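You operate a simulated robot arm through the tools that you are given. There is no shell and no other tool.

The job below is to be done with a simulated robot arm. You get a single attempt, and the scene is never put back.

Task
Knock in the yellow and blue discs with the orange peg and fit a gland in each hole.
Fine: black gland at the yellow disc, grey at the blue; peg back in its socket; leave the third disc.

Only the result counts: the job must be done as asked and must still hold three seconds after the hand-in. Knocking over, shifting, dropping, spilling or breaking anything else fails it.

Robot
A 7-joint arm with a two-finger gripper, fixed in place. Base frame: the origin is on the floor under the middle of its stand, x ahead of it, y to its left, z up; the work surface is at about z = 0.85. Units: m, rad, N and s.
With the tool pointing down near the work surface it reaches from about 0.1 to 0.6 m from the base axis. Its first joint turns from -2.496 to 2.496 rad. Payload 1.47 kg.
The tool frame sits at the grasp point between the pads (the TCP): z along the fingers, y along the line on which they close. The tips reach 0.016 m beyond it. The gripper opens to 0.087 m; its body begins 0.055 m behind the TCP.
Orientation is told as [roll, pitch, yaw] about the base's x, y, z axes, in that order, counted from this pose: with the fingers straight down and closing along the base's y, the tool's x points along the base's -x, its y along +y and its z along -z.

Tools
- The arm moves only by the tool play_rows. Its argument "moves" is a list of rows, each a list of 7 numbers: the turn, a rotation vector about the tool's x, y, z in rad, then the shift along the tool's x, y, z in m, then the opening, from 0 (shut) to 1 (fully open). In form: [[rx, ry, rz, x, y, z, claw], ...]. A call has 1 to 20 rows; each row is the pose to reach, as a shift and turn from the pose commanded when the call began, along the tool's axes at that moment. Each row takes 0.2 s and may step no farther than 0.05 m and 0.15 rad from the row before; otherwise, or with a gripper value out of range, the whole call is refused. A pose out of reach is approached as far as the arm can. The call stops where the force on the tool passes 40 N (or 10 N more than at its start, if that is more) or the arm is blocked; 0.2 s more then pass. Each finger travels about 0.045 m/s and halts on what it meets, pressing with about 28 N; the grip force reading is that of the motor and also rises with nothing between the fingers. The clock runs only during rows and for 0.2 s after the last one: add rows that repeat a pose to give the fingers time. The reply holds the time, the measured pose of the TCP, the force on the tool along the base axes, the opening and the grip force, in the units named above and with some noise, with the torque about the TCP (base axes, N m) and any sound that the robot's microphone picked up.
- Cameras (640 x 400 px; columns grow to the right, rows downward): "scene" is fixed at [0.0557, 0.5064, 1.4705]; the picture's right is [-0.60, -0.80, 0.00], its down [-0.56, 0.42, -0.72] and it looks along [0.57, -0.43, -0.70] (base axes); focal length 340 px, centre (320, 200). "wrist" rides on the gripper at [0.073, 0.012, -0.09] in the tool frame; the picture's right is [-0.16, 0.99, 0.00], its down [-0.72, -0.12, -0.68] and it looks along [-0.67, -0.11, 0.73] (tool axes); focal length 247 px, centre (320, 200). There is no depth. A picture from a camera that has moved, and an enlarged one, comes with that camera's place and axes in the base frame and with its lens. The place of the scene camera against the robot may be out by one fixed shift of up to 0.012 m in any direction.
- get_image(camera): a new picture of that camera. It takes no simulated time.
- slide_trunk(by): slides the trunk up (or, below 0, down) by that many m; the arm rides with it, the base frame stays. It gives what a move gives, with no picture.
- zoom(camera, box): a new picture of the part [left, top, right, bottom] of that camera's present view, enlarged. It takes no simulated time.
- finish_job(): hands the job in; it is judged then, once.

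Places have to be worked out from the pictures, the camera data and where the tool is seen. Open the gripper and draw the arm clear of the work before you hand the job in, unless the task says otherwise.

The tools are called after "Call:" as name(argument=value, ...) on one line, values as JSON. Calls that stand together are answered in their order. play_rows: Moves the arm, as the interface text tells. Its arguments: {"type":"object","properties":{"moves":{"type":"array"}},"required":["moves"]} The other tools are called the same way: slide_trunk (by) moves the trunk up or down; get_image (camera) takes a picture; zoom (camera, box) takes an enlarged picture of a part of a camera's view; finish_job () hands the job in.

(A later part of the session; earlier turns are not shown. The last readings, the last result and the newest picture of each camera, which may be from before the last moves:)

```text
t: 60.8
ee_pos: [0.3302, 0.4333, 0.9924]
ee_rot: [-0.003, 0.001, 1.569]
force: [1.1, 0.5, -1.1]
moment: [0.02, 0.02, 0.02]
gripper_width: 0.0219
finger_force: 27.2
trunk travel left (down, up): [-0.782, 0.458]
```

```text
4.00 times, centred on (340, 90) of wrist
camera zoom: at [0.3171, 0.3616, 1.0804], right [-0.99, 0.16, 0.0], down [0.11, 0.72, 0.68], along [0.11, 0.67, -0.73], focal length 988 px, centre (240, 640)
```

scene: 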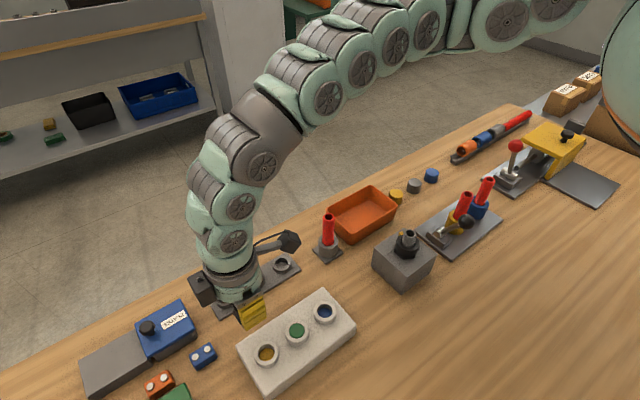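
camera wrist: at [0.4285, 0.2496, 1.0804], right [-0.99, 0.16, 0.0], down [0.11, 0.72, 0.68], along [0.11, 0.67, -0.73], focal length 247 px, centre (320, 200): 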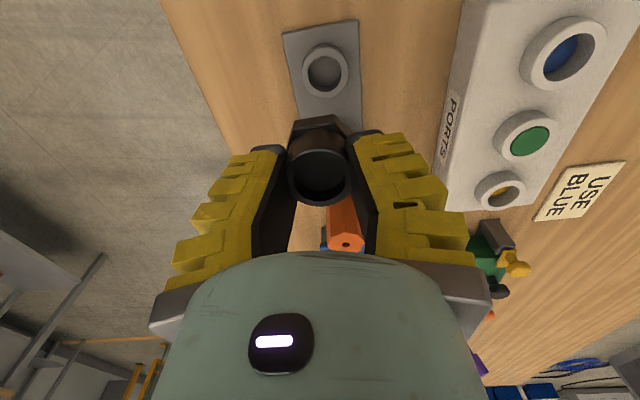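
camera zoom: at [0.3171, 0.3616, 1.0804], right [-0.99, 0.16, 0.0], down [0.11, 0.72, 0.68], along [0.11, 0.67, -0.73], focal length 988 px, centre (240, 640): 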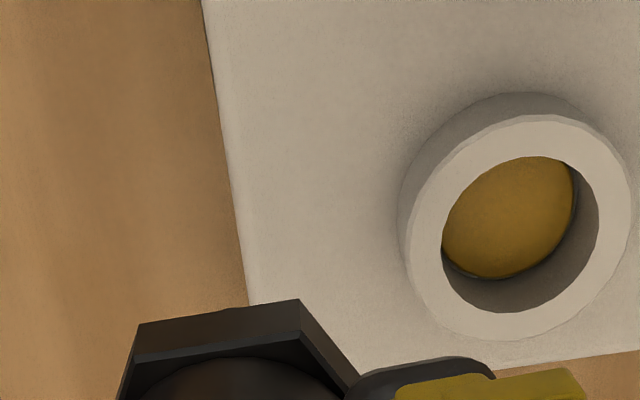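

The yellow hole centre is at (0.2797, 0.4343), matching the earlier value. I move the gland directly above it and come down to just over the rim.

Call:
play_rows(moves=[[0, 0, 0, 0.0002, 0.025, 0.0, 0], [0, 0, 0, 0.0003, 0.0494, 0.0, 0], [0, 0, 0, 0.0003, 0.0494, 0.01, 0], [0, 0, 0, 0.0003, 0.0494, 0.02, 0], [0, 0, 0, 0.0003, 0.0494, 0.02, 0]])

Call:
zoom(camera="wrist", box=[260, 40, 380, 180])

Call:
zoom(camera="scene", box=[210, 290, 320, 390])

```text
t: 62.0
ee_pos: [0.2788, 0.4337, 0.9719]
ee_rot: [0.0, -0.002, 1.571]
force: [0.0, -0.9, -0.2]
moment: [-0.03, 0.01, 0.01]
gripper_width: 0.0219
finger_force: 28.0
trunk travel left (down, up): [-0.782, 0.458]
```

```text
2.86 times, centred on (320, 110) of wrist
camera zoom: at [0.2677, 0.3613, 1.0602], right [-0.99, 0.16, 0.0], down [0.12, 0.72, 0.68], along [0.11, 0.67, -0.73], focal length 706 px, centre (320, 457)
```

zoom: 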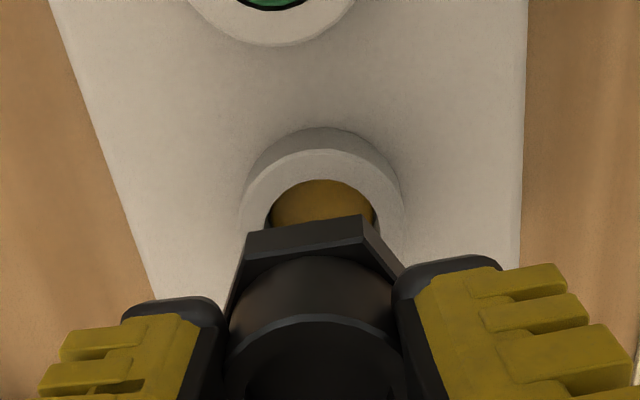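

```text
4.00 times, centred on (265, 340) of scene
camera zoom: at [0.0557, 0.5064, 1.4705], right [-0.6, -0.8, 0.0], down [-0.56, 0.42, -0.72], along [0.57, -0.43, -0.7], focal length 1359 px, centre (540, -360)
```

zoom: 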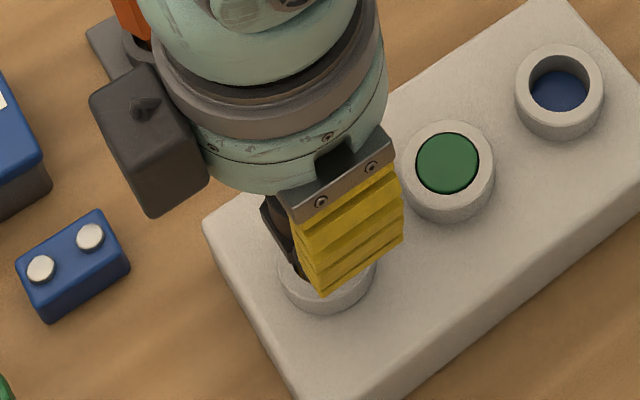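

The rim and gland line up (columns within 2 px). I lower slowly into the hole, watching the force.

Call:
play_rows(moves=[[0, 0, 0, 0, 0, 0.006, 0], [0, 0, 0, 0, 0, 0.012, 0], [0, 0, 0, 0, 0, 0.016, 0], [0, 0, 0, 0, 0, 0.018, 0], [0, 0, 0, 0, 0, 0.02, 0], [0, 0, 0, 0, 0, 0.022, 0], [0, 0, 0, 0, 0, 0.024, 0], [0, 0, 0, 0, 0, 0.026, 0], [0, 0, 0, 0, 0, 0.026, 0]])

Call:
zoom(camera="wrist", box=[260, 60, 380, 220])

Call:
zoom(camera="scene", box=[210, 290, 320, 390])

```text
t: 64.0
ee_pos: [0.2792, 0.4338, 0.9443]
ee_rot: [0.001, -0.001, 1.572]
force: [-0.7, 0.2, -1.0]
moment: [-0.01, -0.02, -0.02]
gripper_width: 0.0217
finger_force: 27.9
trunk travel left (down, up): [-0.782, 0.458]
```

```text
2.50 times, centred on (320, 140) of wrist
camera zoom: at [0.2674, 0.3618, 1.034], right [-0.99, 0.16, 0.0], down [0.12, 0.72, 0.68], along [0.11, 0.67, -0.73], focal length 617 px, centre (320, 350)
```

zoom: 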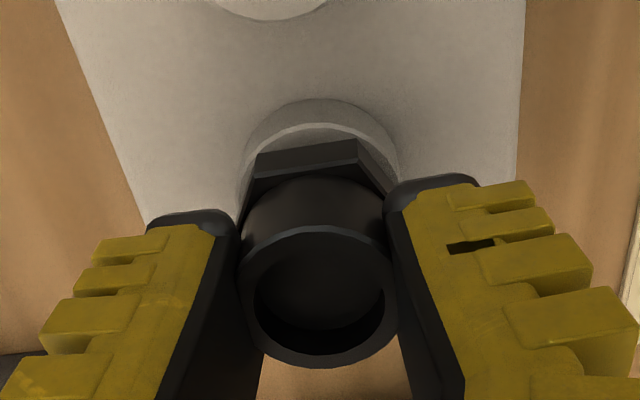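

```text
4.00 times, centred on (265, 340) of scene
camera zoom: at [0.0557, 0.5064, 1.4705], right [-0.6, -0.8, 0.0], down [-0.56, 0.42, -0.72], along [0.57, -0.43, -0.7], focal length 1359 px, centre (540, -360)
```

zoom: 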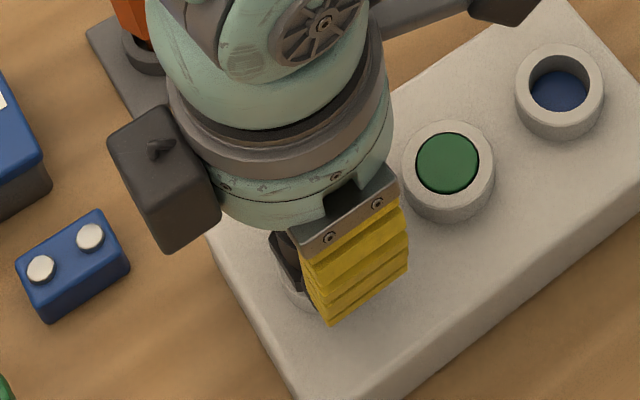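

There is no resistance at z=0.944 and the hex is close to the rim. I continue slowly until it seats.

Call:
play_rows(moves=[[0, 0, 0, 0, 0, 0.002, 0], [0, 0, 0, 0, 0, 0.004, 0], [0, 0, 0, 0, 0, 0.006, 0], [0, 0, 0, 0, 0, 0.008, 0], [0, 0, 0, 0, 0, 0.0095, 0], [0, 0, 0, 0, 0, 0.011, 0], [0, 0, 0, 0, 0, 0.0125, 0], [0, 0, 0, 0, 0, 0.014, 0]])

Call:
zoom(camera="wrist", box=[260, 60, 380, 220])

Call:
zoom(camera="scene", box=[210, 290, 320, 390])

```text
t: 65.8
ee_pos: [0.2812, 0.4373, 0.9332]
ee_rot: [-0.001, -0.004, 1.572]
force: [-2.2, -0.5, 22.7]
moment: [-0.02, 0.08, 0.0]
gripper_width: 0.0289
finger_force: 28.0
trunk travel left (down, up): [-0.782, 0.458]
```

```text
2.50 times, centred on (320, 140) of wrist
camera zoom: at [0.2685, 0.3638, 1.0214], right [-0.99, 0.16, 0.0], down [0.11, 0.72, 0.68], along [0.11, 0.68, -0.73], focal length 617 px, centre (320, 350)
```

zoom: 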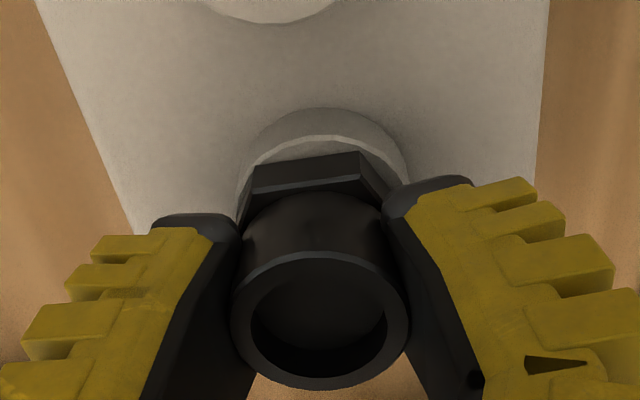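

```text
4.00 times, centred on (265, 340) of scene
camera zoom: at [0.0557, 0.5064, 1.4705], right [-0.6, -0.8, 0.0], down [-0.56, 0.42, -0.72], along [0.57, -0.43, -0.7], focal length 1359 px, centre (540, -360)
```

zoom: 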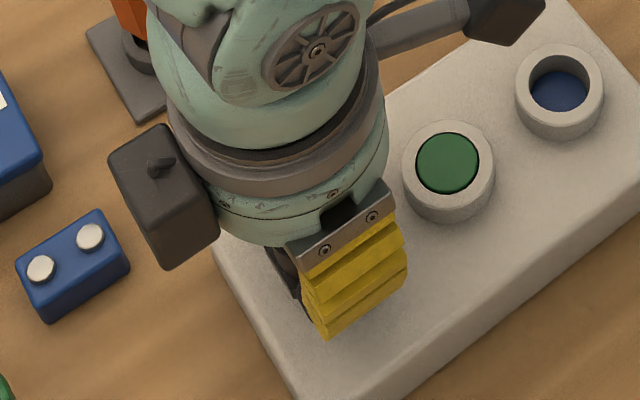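

The gland stopped at ~23 N and the fingers slid ~7 mm down over it, so the hex is on the rim. I ease off and open the gripper to check its seating.

Call:
play_rows(moves=[[0, 0, 0, 0, 0, -0.001, 0], [0, 0, 0, 0, 0, -0.002, 0], [0, 0, 0, 0, 0, -0.002, 0.5], [0, 0, 0, 0, 0, -0.002, 1], [0, 0, 0, 0, 0, -0.002, 1], [0, 0, 0, 0, 0, -0.002, 1], [0, 0, 0, 0, 0, -0.002, 1], [0, 0, 0, 0, 0, -0.002, 1]])

Call:
play_rows(moves=[[0, 0, 0, 0, 0, -0.01, 1], [0, 0, 0, 0, 0, -0.03, 1], [0, 0, 0, 0, 0, -0.05, 1], [0, 0, 0, 0, 0, -0.05, 1]])

Call:
zoom(camera="wrist", box=[240, 20, 400, 200])

Call:
zoom(camera="scene", box=[210, 290, 320, 390])

```text
t: 67.6
ee_pos: [0.2801, 0.4339, 0.9328]
ee_rot: [-0.001, -0.002, 1.57]
force: [-0.3, -1.0, 0.0]
moment: [-0.01, 0.03, -0.01]
gripper_width: 0.0872
finger_force: 0.1
trunk travel left (down, up): [-0.782, 0.458]
```

```text
t: 68.6
ee_pos: [0.2813, 0.4341, 0.983]
ee_rot: [0.0, -0.002, 1.568]
force: [0.5, -0.2, -0.2]
moment: [0.01, 0.03, -0.05]
gripper_width: 0.0871
finger_force: 0.0
trunk travel left (down, up): [-0.782, 0.458]
```

```text
2.22 times, centred on (320, 110) of wrist
camera zoom: at [0.268, 0.3616, 1.0725], right [-0.99, 0.16, 0.0], down [0.12, 0.72, 0.68], along [0.11, 0.67, -0.73], focal length 549 px, centre (320, 400)
```

zoom: 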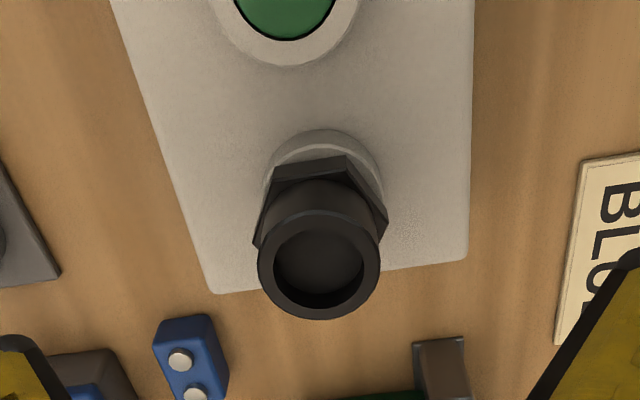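

```text
4.00 times, centred on (265, 340) of scene
camera zoom: at [0.0557, 0.5064, 1.4705], right [-0.6, -0.8, 0.0], down [-0.56, 0.42, -0.72], along [0.57, -0.43, -0.7], focal length 1359 px, centre (540, -360)
```

zoom: 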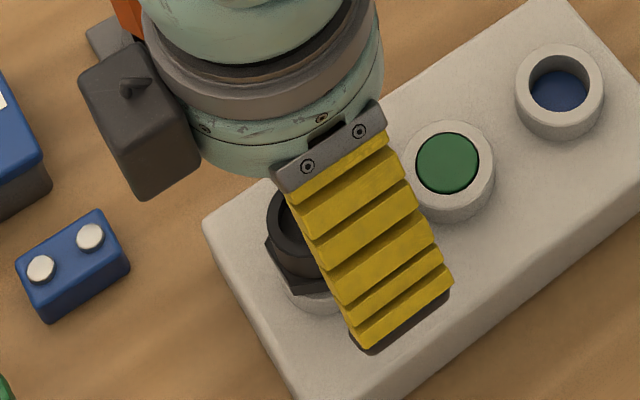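

The black gland stands upright in the yellow hole. I move over to the grey gland near (0.434, 0.375). Its neighbours leave enough clearance, since the box on the gripper's side rides ~7 cm above the TCP.

Call:
play_rows(moves=[[0, 0, 0, 0.014, -0.035, 0.0, 1], [0, 0, 0, 0.028, -0.07, 0.0, 1], [0, 0, 0, 0.042, -0.105, 0.0, 1], [0, 0, 0, 0.055, -0.14, 0.0, 1], [0, 0, 0, 0.0596, -0.154, 0.005, 1], [0, 0, 0, 0.0596, -0.154, 0.005, 1]])

Call:
zoom(camera="wrist", box=[240, 20, 400, 200])

Call:
get_image(camera="scene")

Call:
zoom(camera="scene", box=[230, 310, 310, 380])

```text
t: 70.0
ee_pos: [0.4343, 0.3758, 0.9765]
ee_rot: [-0.002, -0.002, 1.569]
force: [-0.5, 0.6, 0.2]
moment: [0.04, 0.03, 0.01]
gripper_width: 0.0868
finger_force: 0.1
trunk travel left (down, up): [-0.782, 0.458]
```

```text
2.22 times, centred on (320, 110) of wrist
camera zoom: at [0.422, 0.3018, 1.0666], right [-0.99, 0.16, 0.0], down [0.12, 0.72, 0.68], along [0.11, 0.67, -0.73], focal length 549 px, centre (320, 400)
```

zoom: 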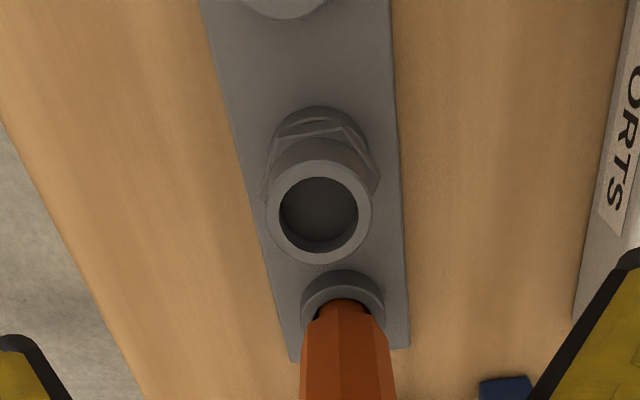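

```text
taken
```

scene: 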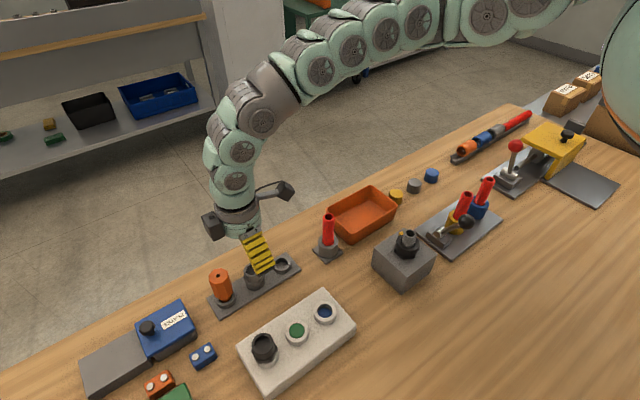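

```text
5.71 times, centred on (270, 345) of scene
camera zoom: at [0.0557, 0.5064, 1.4705], right [-0.6, -0.8, 0.0], down [-0.56, 0.42, -0.72], along [0.57, -0.43, -0.7], focal length 1942 px, centre (606, -629)
```

zoom: 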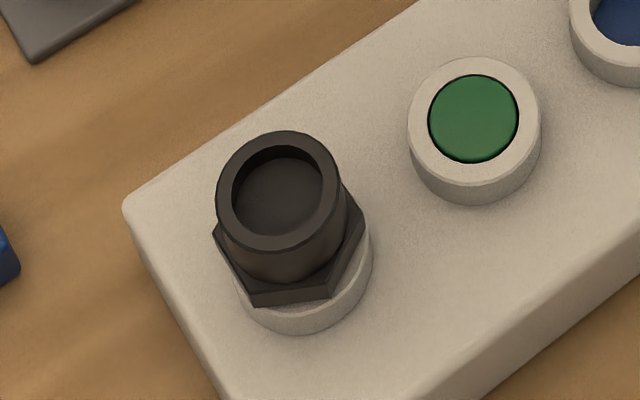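

The black gland sits with its hex flat on the rim of the yellow hole. The grey gland is centred under the tool (y≈0.3755), so I descend to just above it and re-check before closing.

Call:
play_rows(moves=[[0, 0, 0, -0.0008, 0, 0.02, 1], [0, 0, 0, -0.0008, 0, 0.04, 1], [0, 0, 0, -0.0008, 0, 0.055, 1], [0, 0, 0, -0.0008, 0, 0.06, 1], [0, 0, 0, -0.0008, 0, 0.06, 1]])

Call:
zoom(camera="wrist", box=[250, 60, 390, 240])

Call:
zoom(camera="scene", box=[190, 190, 320, 310])

```text
t: 71.2
ee_pos: [0.4324, 0.3766, 0.9176]
ee_rot: [0.0, -0.003, 1.573]
force: [-0.4, 0.1, -0.7]
moment: [0.04, 0.0, 0.03]
gripper_width: 0.0869
finger_force: 0.0
trunk travel left (down, up): [-0.782, 0.458]
```

```text
2.22 times, centred on (320, 150) of wrist
camera zoom: at [0.4211, 0.3035, 1.0072], right [-0.99, 0.16, 0.0], down [0.11, 0.72, 0.68], along [0.11, 0.67, -0.73], focal length 549 px, centre (320, 311)
```

zoom: 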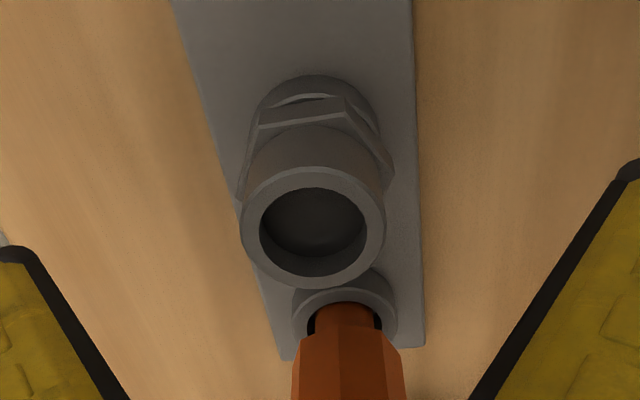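

```text
3.33 times, centred on (255, 250) of scene
camera zoom: at [0.0557, 0.5064, 1.4705], right [-0.6, -0.8, 0.0], down [-0.56, 0.42, -0.72], along [0.57, -0.43, -0.7], focal length 1133 px, centre (537, 33)
```

zoom: 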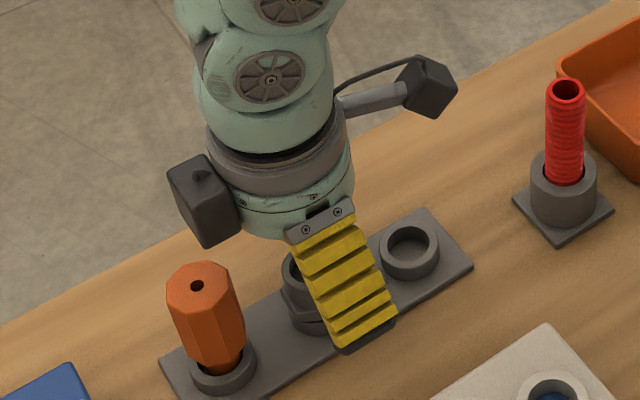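

The grey gland is 1.4 mm to +x of the axis and y is right. The box clears the peg top by about 3 cm. I correct x, lower 15 mm and close.

Call:
play_rows(moves=[[0, 0, 0, 0, -0.0014, 0.007, 1], [0, 0, 0, 0, -0.0014, 0.0148, 1], [0, 0, 0, 0, -0.0014, 0.0148, 1], [0, 0, 0, 0, -0.0014, 0.0148, 0], [0, 0, 0, 0, -0.0014, 0.0148, 0], [0, 0, 0, 0, -0.0014, 0.0148, 0], [0, 0, 0, 0, -0.0014, 0.0148, 0], [0, 0, 0, 0, -0.0014, 0.0148, 0], [0, 0, 0, 0, -0.0014, 0.0148, 0], [0, 0, 0, 0, -0.0014, 0.0148, 0]])

Call:
zoom(camera="wrist", box=[250, 80, 390, 260])

Call:
zoom(camera="scene", box=[190, 190, 320, 310])

```text
t: 73.4
ee_pos: [0.4355, 0.3764, 0.9035]
ee_rot: [-0.001, -0.001, 1.571]
force: [-2.8, -2.6, 9.4]
moment: [-0.18, 0.09, -0.01]
gripper_width: 0.0249
finger_force: 27.7
trunk travel left (down, up): [-0.782, 0.458]
```

```text
2.22 times, centred on (320, 170) of wrist
camera zoom: at [0.4233, 0.3034, 0.9928], right [-0.99, 0.16, 0.0], down [0.12, 0.72, 0.68], along [0.11, 0.67, -0.73], focal length 549 px, centre (320, 267)
```

zoom: 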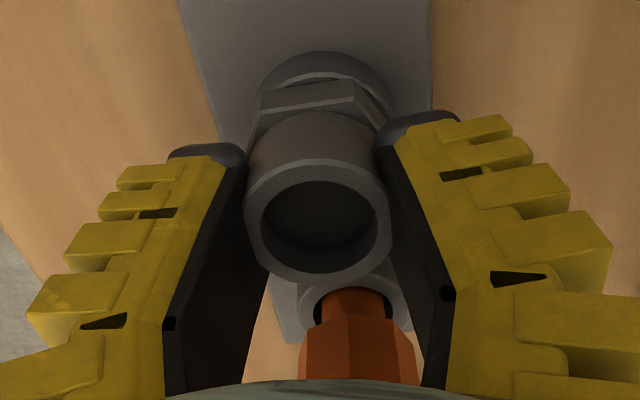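

```text
3.33 times, centred on (255, 250) of scene
camera zoom: at [0.0557, 0.5064, 1.4705], right [-0.6, -0.8, 0.0], down [-0.56, 0.42, -0.72], along [0.57, -0.43, -0.7], focal length 1133 px, centre (537, 33)
```

zoom: 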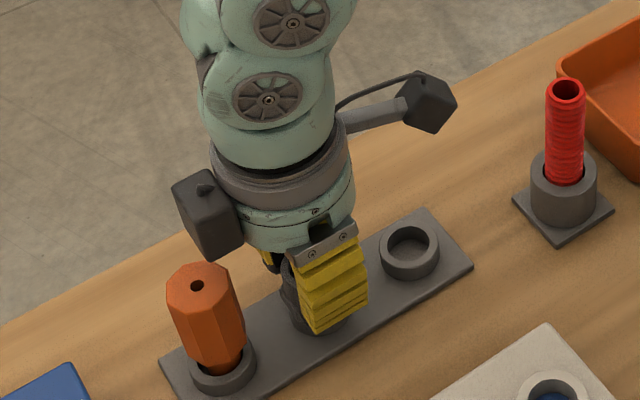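

The grey gland is gripped. I lift it straight out of its base to z≈0.972.

Call:
play_rows(moves=[[0, 0, 0, 0, 0, -0.005, 0], [0, 0, 0, 0, 0, -0.012, 0], [0, 0, 0, 0, 0, -0.022, 0], [0, 0, 0, 0, 0, -0.035, 0], [0, 0, 0, 0, 0, -0.055, 0], [0, 0, 0, 0, 0, -0.07, 0], [0, 0, 0, 0, 0, -0.07, 0]])

Call:
zoom(camera="wrist", box=[250, 60, 390, 240])

Call:
zoom(camera="scene", box=[190, 190, 320, 310])

```text
t: 75.0
ee_pos: [0.4343, 0.3758, 0.9735]
ee_rot: [0.001, -0.001, 1.571]
force: [0.5, 0.4, 1.1]
moment: [-0.01, 0.01, 0.01]
gripper_width: 0.0221
finger_force: 28.4
trunk travel left (down, up): [-0.782, 0.458]
```

```text
2.22 times, centred on (320, 150) of wrist
camera zoom: at [0.4229, 0.3029, 1.0624], right [-0.99, 0.16, 0.0], down [0.12, 0.72, 0.68], along [0.11, 0.67, -0.73], focal length 549 px, centre (320, 311)
```

zoom: 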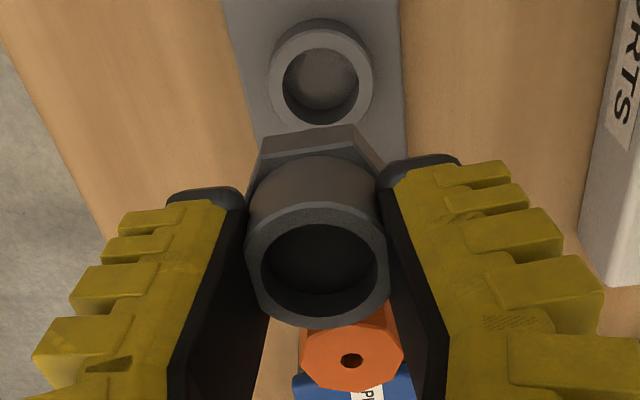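

```text
3.33 times, centred on (255, 250) of scene
camera zoom: at [0.0557, 0.5064, 1.4705], right [-0.6, -0.8, 0.0], down [-0.56, 0.42, -0.72], along [0.57, -0.43, -0.7], focal length 1133 px, centre (537, 33)
```

zoom: 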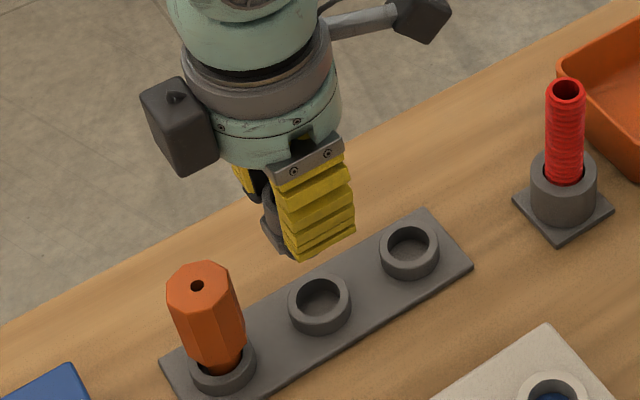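

The grey gland is out and straight. To keep the arm comfortable near the blue hole I raise the trunk by 0.06 m, then move to 5 cm short of the hole in x.

Call:
slide_trunk(by=0.06)

Call:
play_rows(moves=[[0, 0, 0, 0.005, 0.02, 0.02, 0], [0, 0, 0, 0.018, 0.045, 0.04, 0], [0, 0, 0, 0.035, 0.07, 0.05, 0], [0, 0, 0, 0.05, 0.09, 0.05, 0], [0, 0, 0, 0.062, 0.105, 0.05, 0], [0, 0, 0, 0.062, 0.105, 0.05, 0]])

Call:
zoom(camera="wrist", box=[280, 30, 400, 140])

Call:
get_image(camera="scene")

```text
t: 76.0
ee_pos: [0.4345, 0.3749, 1.0335]
ee_rot: [0.001, -0.001, 1.571]
force: [0.1, -0.5, -0.5]
moment: [-0.03, -0.01, 0.02]
gripper_width: 0.0221
finger_force: 27.9
trunk travel left (down, up): [-0.842, 0.398]
```

```text
t: 77.4
ee_pos: [0.3306, 0.319, 0.9794]
ee_rot: [0.002, 0.001, 1.573]
force: [-0.5, -0.5, -0.4]
moment: [0.0, -0.01, 0.0]
gripper_width: 0.0218
finger_force: 28.3
out of reach, approached as far as the arm can: row 5, 6
trunk travel left (down, up): [-0.842, 0.398]
```

```text
3.64 times, centred on (340, 85) of wrist
camera zoom: at [0.3188, 0.2467, 1.0682], right [-0.99, 0.16, 0.0], down [0.12, 0.72, 0.68], along [0.11, 0.67, -0.73], focal length 898 px, centre (247, 618)
```

zoom: 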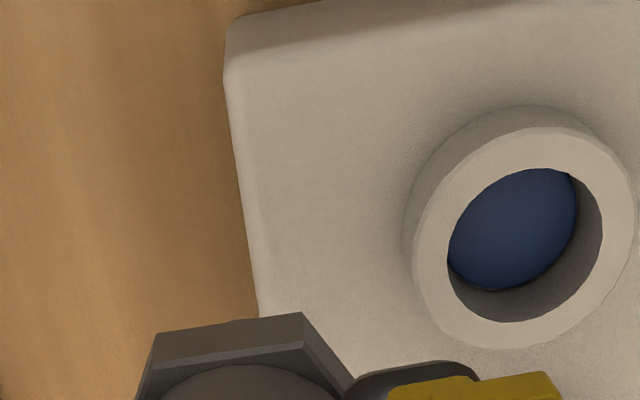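

```text
taken
```

scene: 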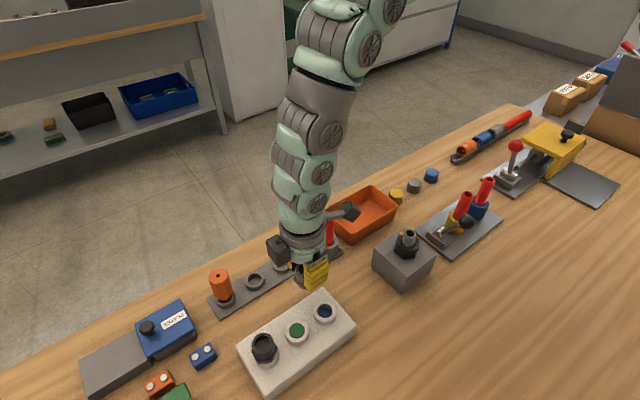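

The blue hole centre is confirmed at (0.280, 0.314). The arm is near a joint limit at yaw 90°, and since the gland is round I turn the gripper by −30° in yaw about its own axis to gain margin.

Call:
play_rows(moves=[[0, 0, 0.13, 0, 0, 0, 0], [0, 0, 0.26, 0, 0, 0, 0], [0, 0, 0.39, 0, 0, 0, 0], [0, 0, 0.52, 0, 0, 0, 0], [0, 0, 0.52, 0, 0, 0, 0]])

Call:
get_image(camera="wrist")

Call:
get_image(camera="scene")

```text
t: 78.6
ee_pos: [0.3311, 0.3195, 0.9784]
ee_rot: [-0.001, 0.0, 1.048]
force: [0.0, -0.6, 0.6]
moment: [-0.01, -0.01, 0.01]
gripper_width: 0.0216
finger_force: 27.9
trunk travel left (down, up): [-0.842, 0.398]
```

```text
taken
camera wrist: at [0.2844, 0.2621, 1.068], right [-0.78, 0.63, 0.0], down [0.46, 0.57, 0.68], along [0.43, 0.53, -0.73], focal length 247 px, centre (320, 200)
```

wrist: 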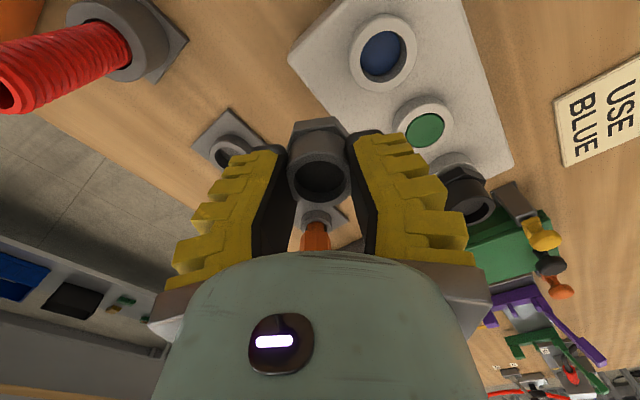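

```text
taken
```

scene: 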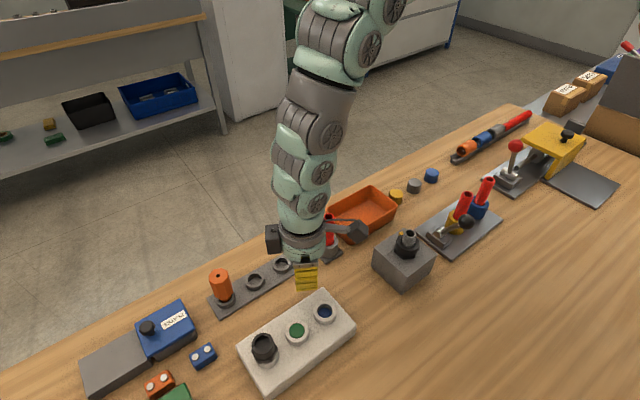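

The turn worked at the same place (yaw 1.05). I now move the gland over the blue hole, using shifts converted to the turned tool axes.

Call:
play_rows(moves=[[0, 0, 0, 0.01, 0.014, 0, 0], [0, 0, 0, 0.02, 0.028, 0, 0], [0, 0, 0, 0.0302, 0.0416, 0, 0], [0, 0, 0, 0.0302, 0.0416, 0.005, 0], [0, 0, 0, 0.0302, 0.0416, 0.005, 0]])

Call:
zoom(camera="wrist", box=[250, 30, 390, 190])

Call:
zoom(camera="scene", box=[260, 240, 380, 350])

```text
t: 79.8
ee_pos: [0.282, 0.3199, 0.9683]
ee_rot: [0.0, -0.003, 1.051]
force: [-0.1, 0.3, -0.3]
moment: [0.02, 0.03, 0.0]
gripper_width: 0.0215
finger_force: 27.4
out of reach, approached as far as the arm can: row 1, 2, 3, 4, 5
trunk travel left (down, up): [-0.842, 0.398]
```

```text
2.50 times, centred on (320, 110) of wrist
camera zoom: at [0.2345, 0.2629, 1.0576], right [-0.78, 0.63, 0.0], down [0.46, 0.57, 0.68], along [0.43, 0.53, -0.73], focal length 617 px, centre (320, 425)
```

zoom: 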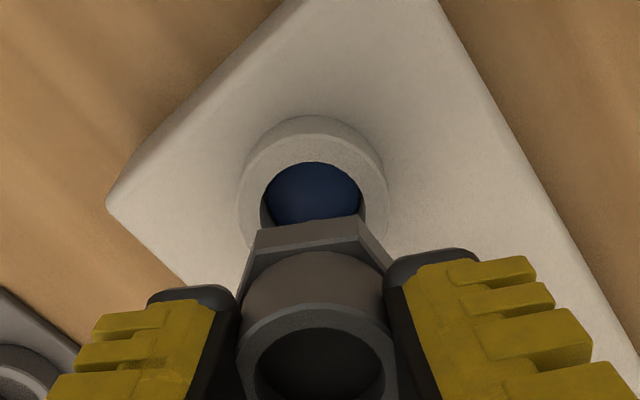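

```text
3.64 times, centred on (320, 295) of scene
camera zoom: at [0.0557, 0.5064, 1.4705], right [-0.6, -0.8, 0.0], down [-0.56, 0.42, -0.72], along [0.57, -0.43, -0.7], focal length 1236 px, centre (320, -146)
```

zoom: 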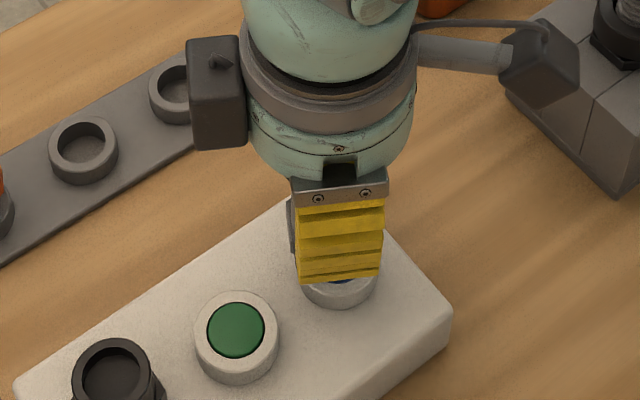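

The arm again reports its limit: it seems too folded here, at (0.281, 0.320, 0.968), with nothing touched. I raise the trunk 0.08 m so the arm has to reach further down, which unfolds it.

Call:
slide_trunk(by=0.08)

Call:
play_rows(moves=[[0, 0, 0, 0.0, 0.0, 0.02, 0], [0, 0, 0, 0.0, 0.0, 0.04, 0], [0, 0, 0, 0.0, 0.0, 0.06, 0], [0, 0, 0, 0.0, 0.0, 0.06, 0]])

```text
t: 81.0
ee_pos: [0.2819, 0.3208, 1.0482]
ee_rot: [0.0, 0.0, 1.049]
force: [0.1, -0.9, 0.1]
moment: [0.03, -0.01, 0.01]
gripper_width: 0.0217
finger_force: 28.0
trunk travel left (down, up): [-0.922, 0.318]
```

```text
t: 82.0
ee_pos: [0.2815, 0.3208, 0.9895]
ee_rot: [0.001, 0.0, 1.053]
force: [0.1, 0.2, 0.0]
moment: [0.02, -0.02, -0.02]
gripper_width: 0.0214
finger_force: 28.0
trunk travel left (down, up): [-0.922, 0.318]
```

The arm follows freely now. I shift the last ~6.5 mm to the hole centre and come down a little, then check.

Call:
play_rows(moves=[[0, 0, 0, 0.003, -0.001, 0.006, 0], [0, 0, 0, 0.0062, -0.0021, 0.012, 0], [0, 0, 0, 0.0062, -0.0021, 0.017, 0], [0, 0, 0, 0.0062, -0.0021, 0.017, 0]])

Call:
zoom(camera="wrist", box=[250, 30, 390, 190])

Call:
zoom(camera="scene", box=[260, 240, 380, 350])

```text
t: 83.0
ee_pos: [0.2816, 0.3132, 0.972]
ee_rot: [0.0, -0.001, 1.051]
force: [-1.5, 0.6, -0.8]
moment: [-0.01, -0.01, -0.01]
gripper_width: 0.0218
finger_force: 28.2
trunk travel left (down, up): [-0.922, 0.318]
```

```text
2.50 times, centred on (320, 110) of wrist
camera zoom: at [0.2331, 0.2567, 1.0611], right [-0.78, 0.63, 0.0], down [0.46, 0.57, 0.68], along [0.43, 0.53, -0.73], focal length 617 px, centre (320, 425)
```

zoom: 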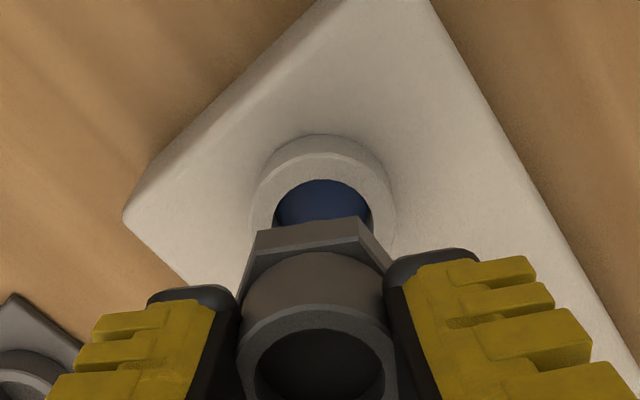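

```text
3.64 times, centred on (320, 295) of scene
camera zoom: at [0.0557, 0.5064, 1.4705], right [-0.6, -0.8, 0.0], down [-0.56, 0.42, -0.72], along [0.57, -0.43, -0.7], focal length 1236 px, centre (320, -146)
```

zoom: 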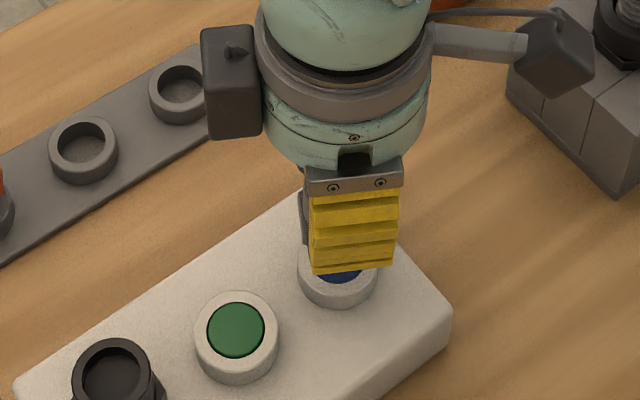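

The hole and gland are aligned within ~0.8 mm in both directions. I add a 0.6 mm correction and lower slowly into the hole.

Call:
play_rows(moves=[[0, 0, 0, 0, 0.0006, 0.006, 0], [0, 0, 0, 0, 0.0006, 0.012, 0], [0, 0, 0, 0, 0.0006, 0.016, 0], [0, 0, 0, 0, 0.0006, 0.019, 0], [0, 0, 0, 0, 0.0006, 0.022, 0], [0, 0, 0, 0, 0.0006, 0.025, 0], [0, 0, 0, 0, 0.0006, 0.028, 0], [0, 0, 0, 0, 0.0006, 0.028, 0]])

Call:
zoom(camera="wrist", box=[260, 60, 380, 220])

Call:
zoom(camera="scene", box=[260, 240, 380, 350])

```text
t: 84.8
ee_pos: [0.2798, 0.3151, 0.9434]
ee_rot: [-0.001, 0.0, 1.051]
force: [-0.1, 0.6, -0.7]
moment: [0.01, -0.02, -0.03]
gripper_width: 0.0217
finger_force: 28.5
trunk travel left (down, up): [-0.922, 0.318]
```

```text
2.50 times, centred on (320, 140) of wrist
camera zoom: at [0.2329, 0.2567, 1.0324], right [-0.78, 0.63, 0.0], down [0.46, 0.57, 0.68], along [0.43, 0.53, -0.73], focal length 617 px, centre (320, 350)
```

zoom: 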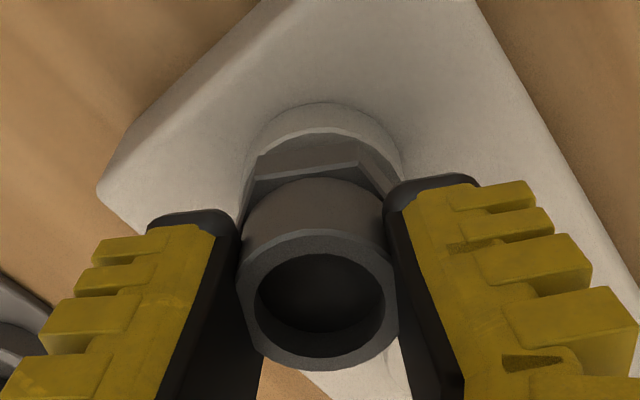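

```text
3.64 times, centred on (320, 295) of scene
camera zoom: at [0.0557, 0.5064, 1.4705], right [-0.6, -0.8, 0.0], down [-0.56, 0.42, -0.72], along [0.57, -0.43, -0.7], focal length 1236 px, centre (320, -146)
```

zoom: 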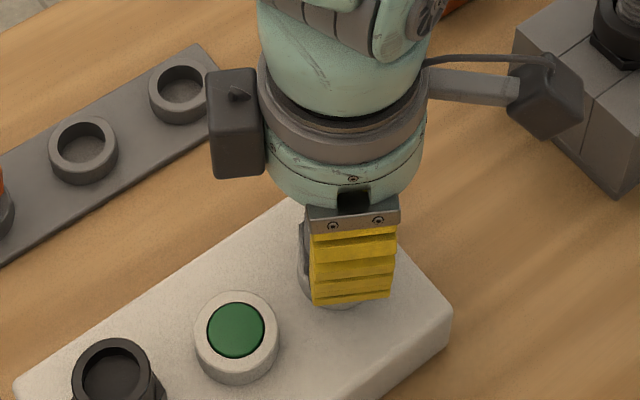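

There is no resistance so far and the gland is entering the blue hole. I keep lowering slowly until it seats.

Call:
play_rows(moves=[[0, 0, 0, 0, 0, 0.002, 0], [0, 0, 0, 0, 0, 0.004, 0], [0, 0, 0, 0, 0, 0.006, 0], [0, 0, 0, 0, 0, 0.008, 0], [0, 0, 0, 0, 0, 0.0095, 0], [0, 0, 0, 0, 0, 0.011, 0], [0, 0, 0, 0, 0, 0.0125, 0]])

Call:
zoom(camera="wrist", box=[260, 60, 380, 220])

```text
t: 86.4
ee_pos: [0.2813, 0.3167, 0.9317]
ee_rot: [0.002, -0.006, 1.051]
force: [-0.4, -0.7, 22.0]
moment: [-0.02, 0.06, -0.02]
gripper_width: 0.0288
finger_force: 28.3
trunk travel left (down, up): [-0.922, 0.318]
```

```text
2.50 times, centred on (320, 140) of wrist
camera zoom: at [0.2338, 0.2588, 1.021], right [-0.78, 0.63, 0.0], down [0.46, 0.57, 0.68], along [0.43, 0.53, -0.73], focal length 617 px, centre (320, 350)
```

zoom: 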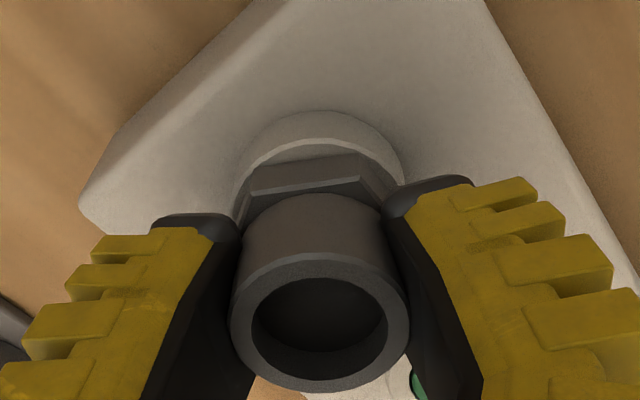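

It seated with the same 22 N signature as the black one. I ease off 2 mm, open and lift clear.

Call:
play_rows(moves=[[0, 0, 0, 0, 0, -0.001, 0], [0, 0, 0, 0, 0, -0.002, 0], [0, 0, 0, 0, 0, -0.002, 0.5], [0, 0, 0, 0, 0, -0.002, 1], [0, 0, 0, 0, 0, -0.002, 1], [0, 0, 0, 0, 0, -0.002, 1], [0, 0, 0, 0, 0, -0.002, 1], [0, 0, 0, 0, 0, -0.002, 1]])

Call:
play_rows(moves=[[0, 0, 0, 0, 0, -0.015, 1], [0, 0, 0, 0, 0, -0.035, 1], [0, 0, 0, 0, 0, -0.055, 1], [0, 0, 0, 0, 0, -0.07, 1], [0, 0, 0, 0, 0, -0.07, 1]])

Call:
get_image(camera="wrist")

Call:
zoom(camera="scene", box=[230, 240, 370, 380])

```text
t: 88.2
ee_pos: [0.2788, 0.3157, 0.9326]
ee_rot: [-0.001, -0.001, 1.05]
force: [-0.4, -0.4, 0.3]
moment: [-0.01, -0.03, 0.0]
gripper_width: 0.0868
finger_force: 0.1
trunk travel left (down, up): [-0.922, 0.318]
```

```text
t: 89.4
ee_pos: [0.2806, 0.3144, 1.0033]
ee_rot: [-0.001, -0.001, 1.05]
force: [0.3, 0.0, 0.2]
moment: [0.0, -0.01, 0.0]
gripper_width: 0.0871
finger_force: 0.0
trunk travel left (down, up): [-0.922, 0.318]
```

```text
taken
camera wrist: at [0.2329, 0.2566, 1.0924], right [-0.78, 0.63, 0.0], down [0.46, 0.57, 0.68], along [0.43, 0.53, -0.73], focal length 247 px, centre (320, 200)
```

wrist: 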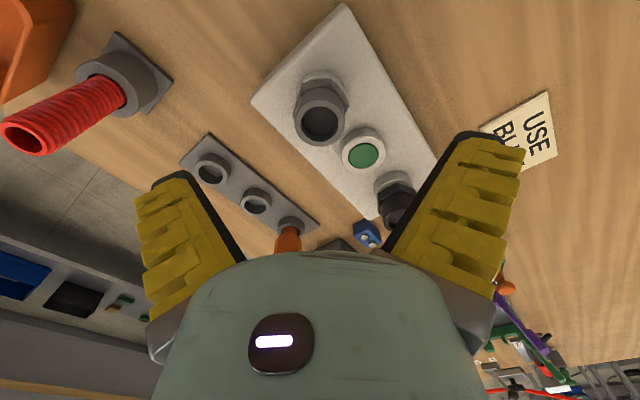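

```text
2.86 times, centred on (300, 310) of scene
camera zoom: at [0.0557, 0.5064, 1.4705], right [-0.6, -0.8, 0.0], down [-0.56, 0.42, -0.72], along [0.57, -0.43, -0.7], focal length 971 px, centre (377, -114)
```

zoom: 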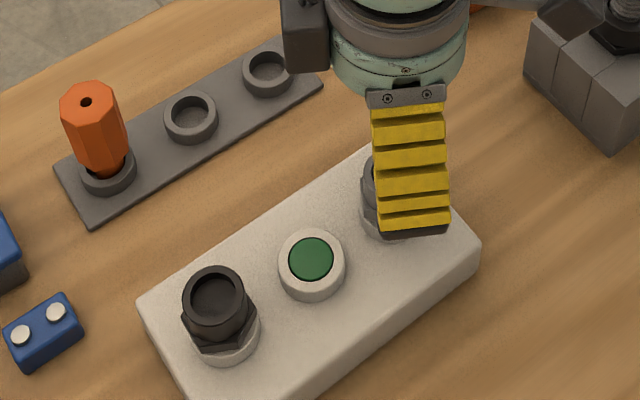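

Both glands stand in their holes. I raise the trunk by 0.15 m to get the arm out of the way and inspect everything from the scene camera.

Call:
slide_trunk(by=0.15)

Call:
get_image(camera="scene")

Call:
zoom(camera="scene", box=[230, 290, 370, 390])

Call:
zoom(camera="scene", box=[190, 240, 310, 330])

Call:
zoom(camera="wrist", box=[200, 0, 460, 200])

```text
t: 91.2
ee_pos: [0.2801, 0.314, 1.1538]
ee_rot: [0.0, 0.0, 1.052]
force: [-0.7, -0.4, -0.4]
moment: [0.01, 0.01, 0.01]
gripper_width: 0.0871
finger_force: 0.1
trunk travel left (down, up): [-1.072, 0.168]
```

```text
taken
```

scene: 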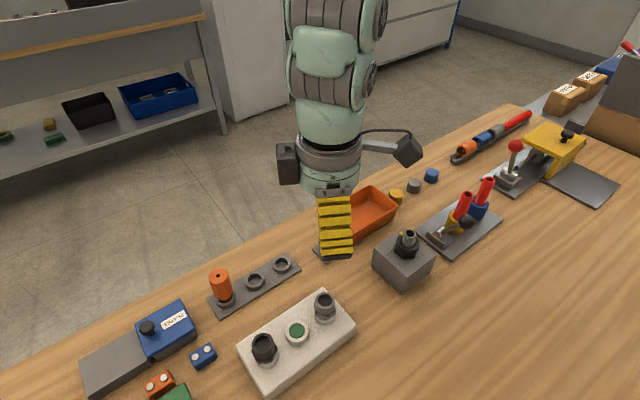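

```text
4.00 times, centred on (300, 340) of scene
camera zoom: at [0.0557, 0.5064, 1.4705], right [-0.6, -0.8, 0.0], down [-0.56, 0.42, -0.72], along [0.57, -0.43, -0.7], focal length 1359 px, centre (400, -360)
```

zoom: 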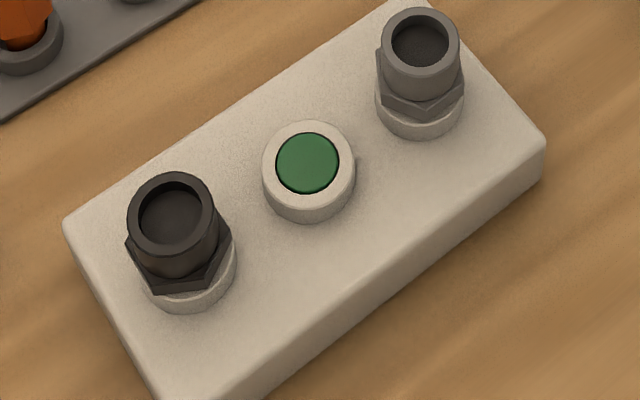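

```text
4.44 times, centred on (250, 285) of scene
camera zoom: at [0.0557, 0.5064, 1.4705], right [-0.6, -0.8, 0.0], down [-0.56, 0.42, -0.72], along [0.57, -0.43, -0.7], focal length 1510 px, centre (631, -178)
```

zoom: 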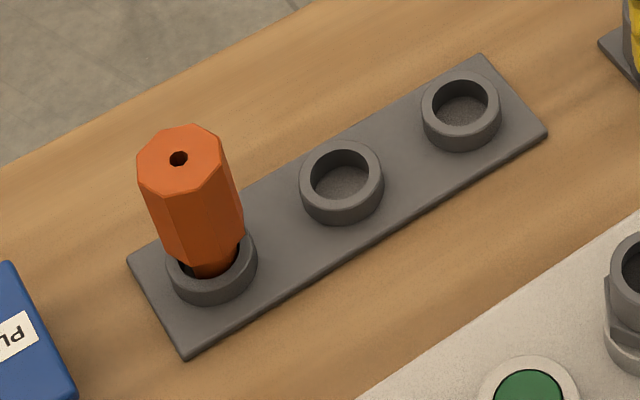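

```text
2.00 times, centred on (330, 100) of wrist
camera zoom: at [0.2327, 0.2566, 1.2422], right [-0.78, 0.63, 0.0], down [0.46, 0.57, 0.68], along [0.43, 0.53, -0.73], focal length 494 px, centre (300, 400)
```

zoom: 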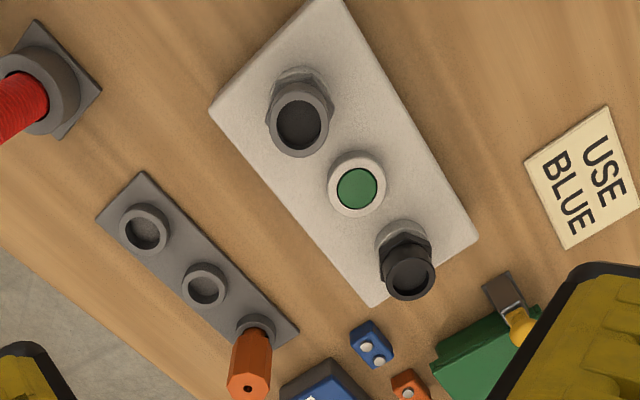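

Everything looks in place: peg in its socket, green disc untouched, both glands in. I zoom in on each gland to check that the hexes sit flush and level on the rims.

Call:
zoom(camera="scene", box=[245, 325, 295, 370])

Call:
zoom(camera="scene", box=[300, 285, 350, 330])

Call:
zoom(camera="wrist", box=[310, 20, 420, 170])

```text
8.89 times, centred on (270, 348) of scene
camera zoom: at [0.0557, 0.5064, 1.4705], right [-0.6, -0.8, 0.0], down [-0.56, 0.42, -0.72], along [0.57, -0.43, -0.7], focal length 3021 px, centre (764, -1111)
```

zoom: 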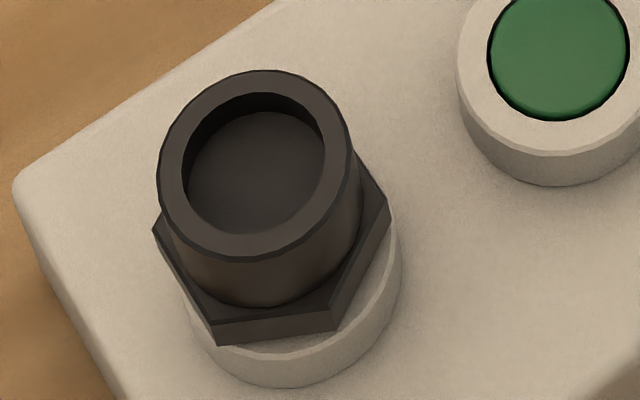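

```text
8.89 times, centred on (325, 308) of scene
camera zoom: at [0.0557, 0.5064, 1.4705], right [-0.6, -0.8, 0.0], down [-0.56, 0.42, -0.72], along [0.57, -0.43, -0.7], focal length 3021 px, centre (276, -756)
```

zoom: 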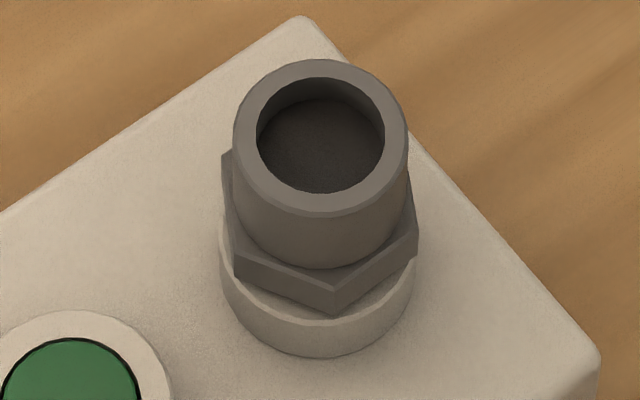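

```text
2.67 times, centred on (365, 95) of wrist
camera zoom: at [0.2327, 0.2566, 1.2422], right [-0.78, 0.63, 0.0], down [0.46, 0.57, 0.68], along [0.43, 0.53, -0.73], focal length 659 px, centre (200, 480)
```

zoom: 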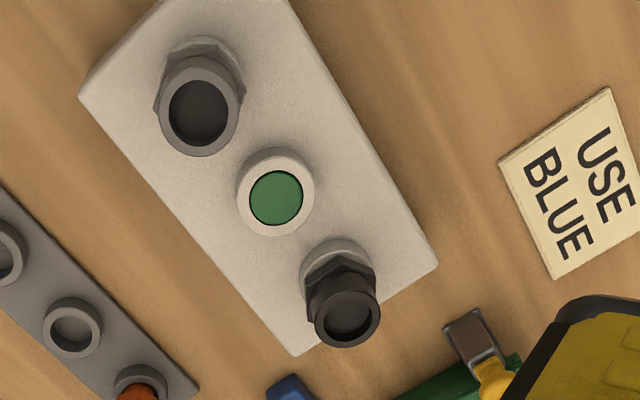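

In these views the grey gland is centred, but the black one looks shifted ~3–4 mm on its rim. I zoom in from the wrist camera to check that.

Call:
zoom(camera="wrist", box=[345, 95, 395, 155])

Call:
zoom(camera="wrist", box=[320, 25, 370, 85])

```text
6.67 times, centred on (370, 125) of wrist
camera zoom: at [0.2327, 0.2566, 1.2422], right [-0.78, 0.63, 0.0], down [0.46, 0.57, 0.68], along [0.43, 0.53, -0.73], focal length 1646 px, centre (-13, 700)
```

zoom: 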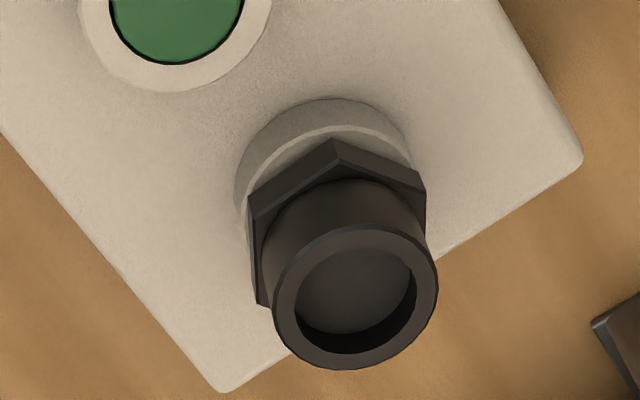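

```text
6.67 times, centred on (345, 55) of wrist
camera zoom: at [0.2327, 0.2566, 1.2422], right [-0.78, 0.63, 0.0], down [0.46, 0.57, 0.68], along [0.43, 0.53, -0.73], focal length 1646 px, centre (153, 1167)
```

zoom: 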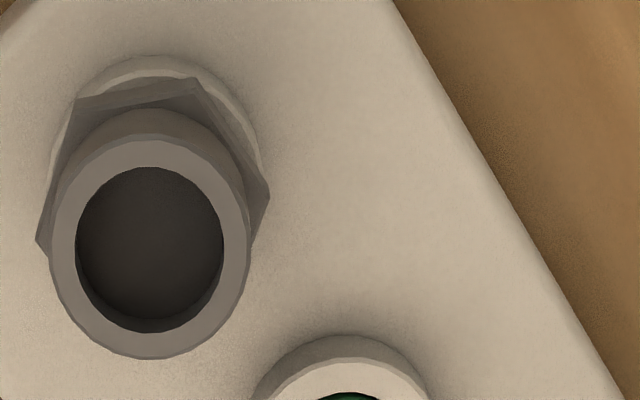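

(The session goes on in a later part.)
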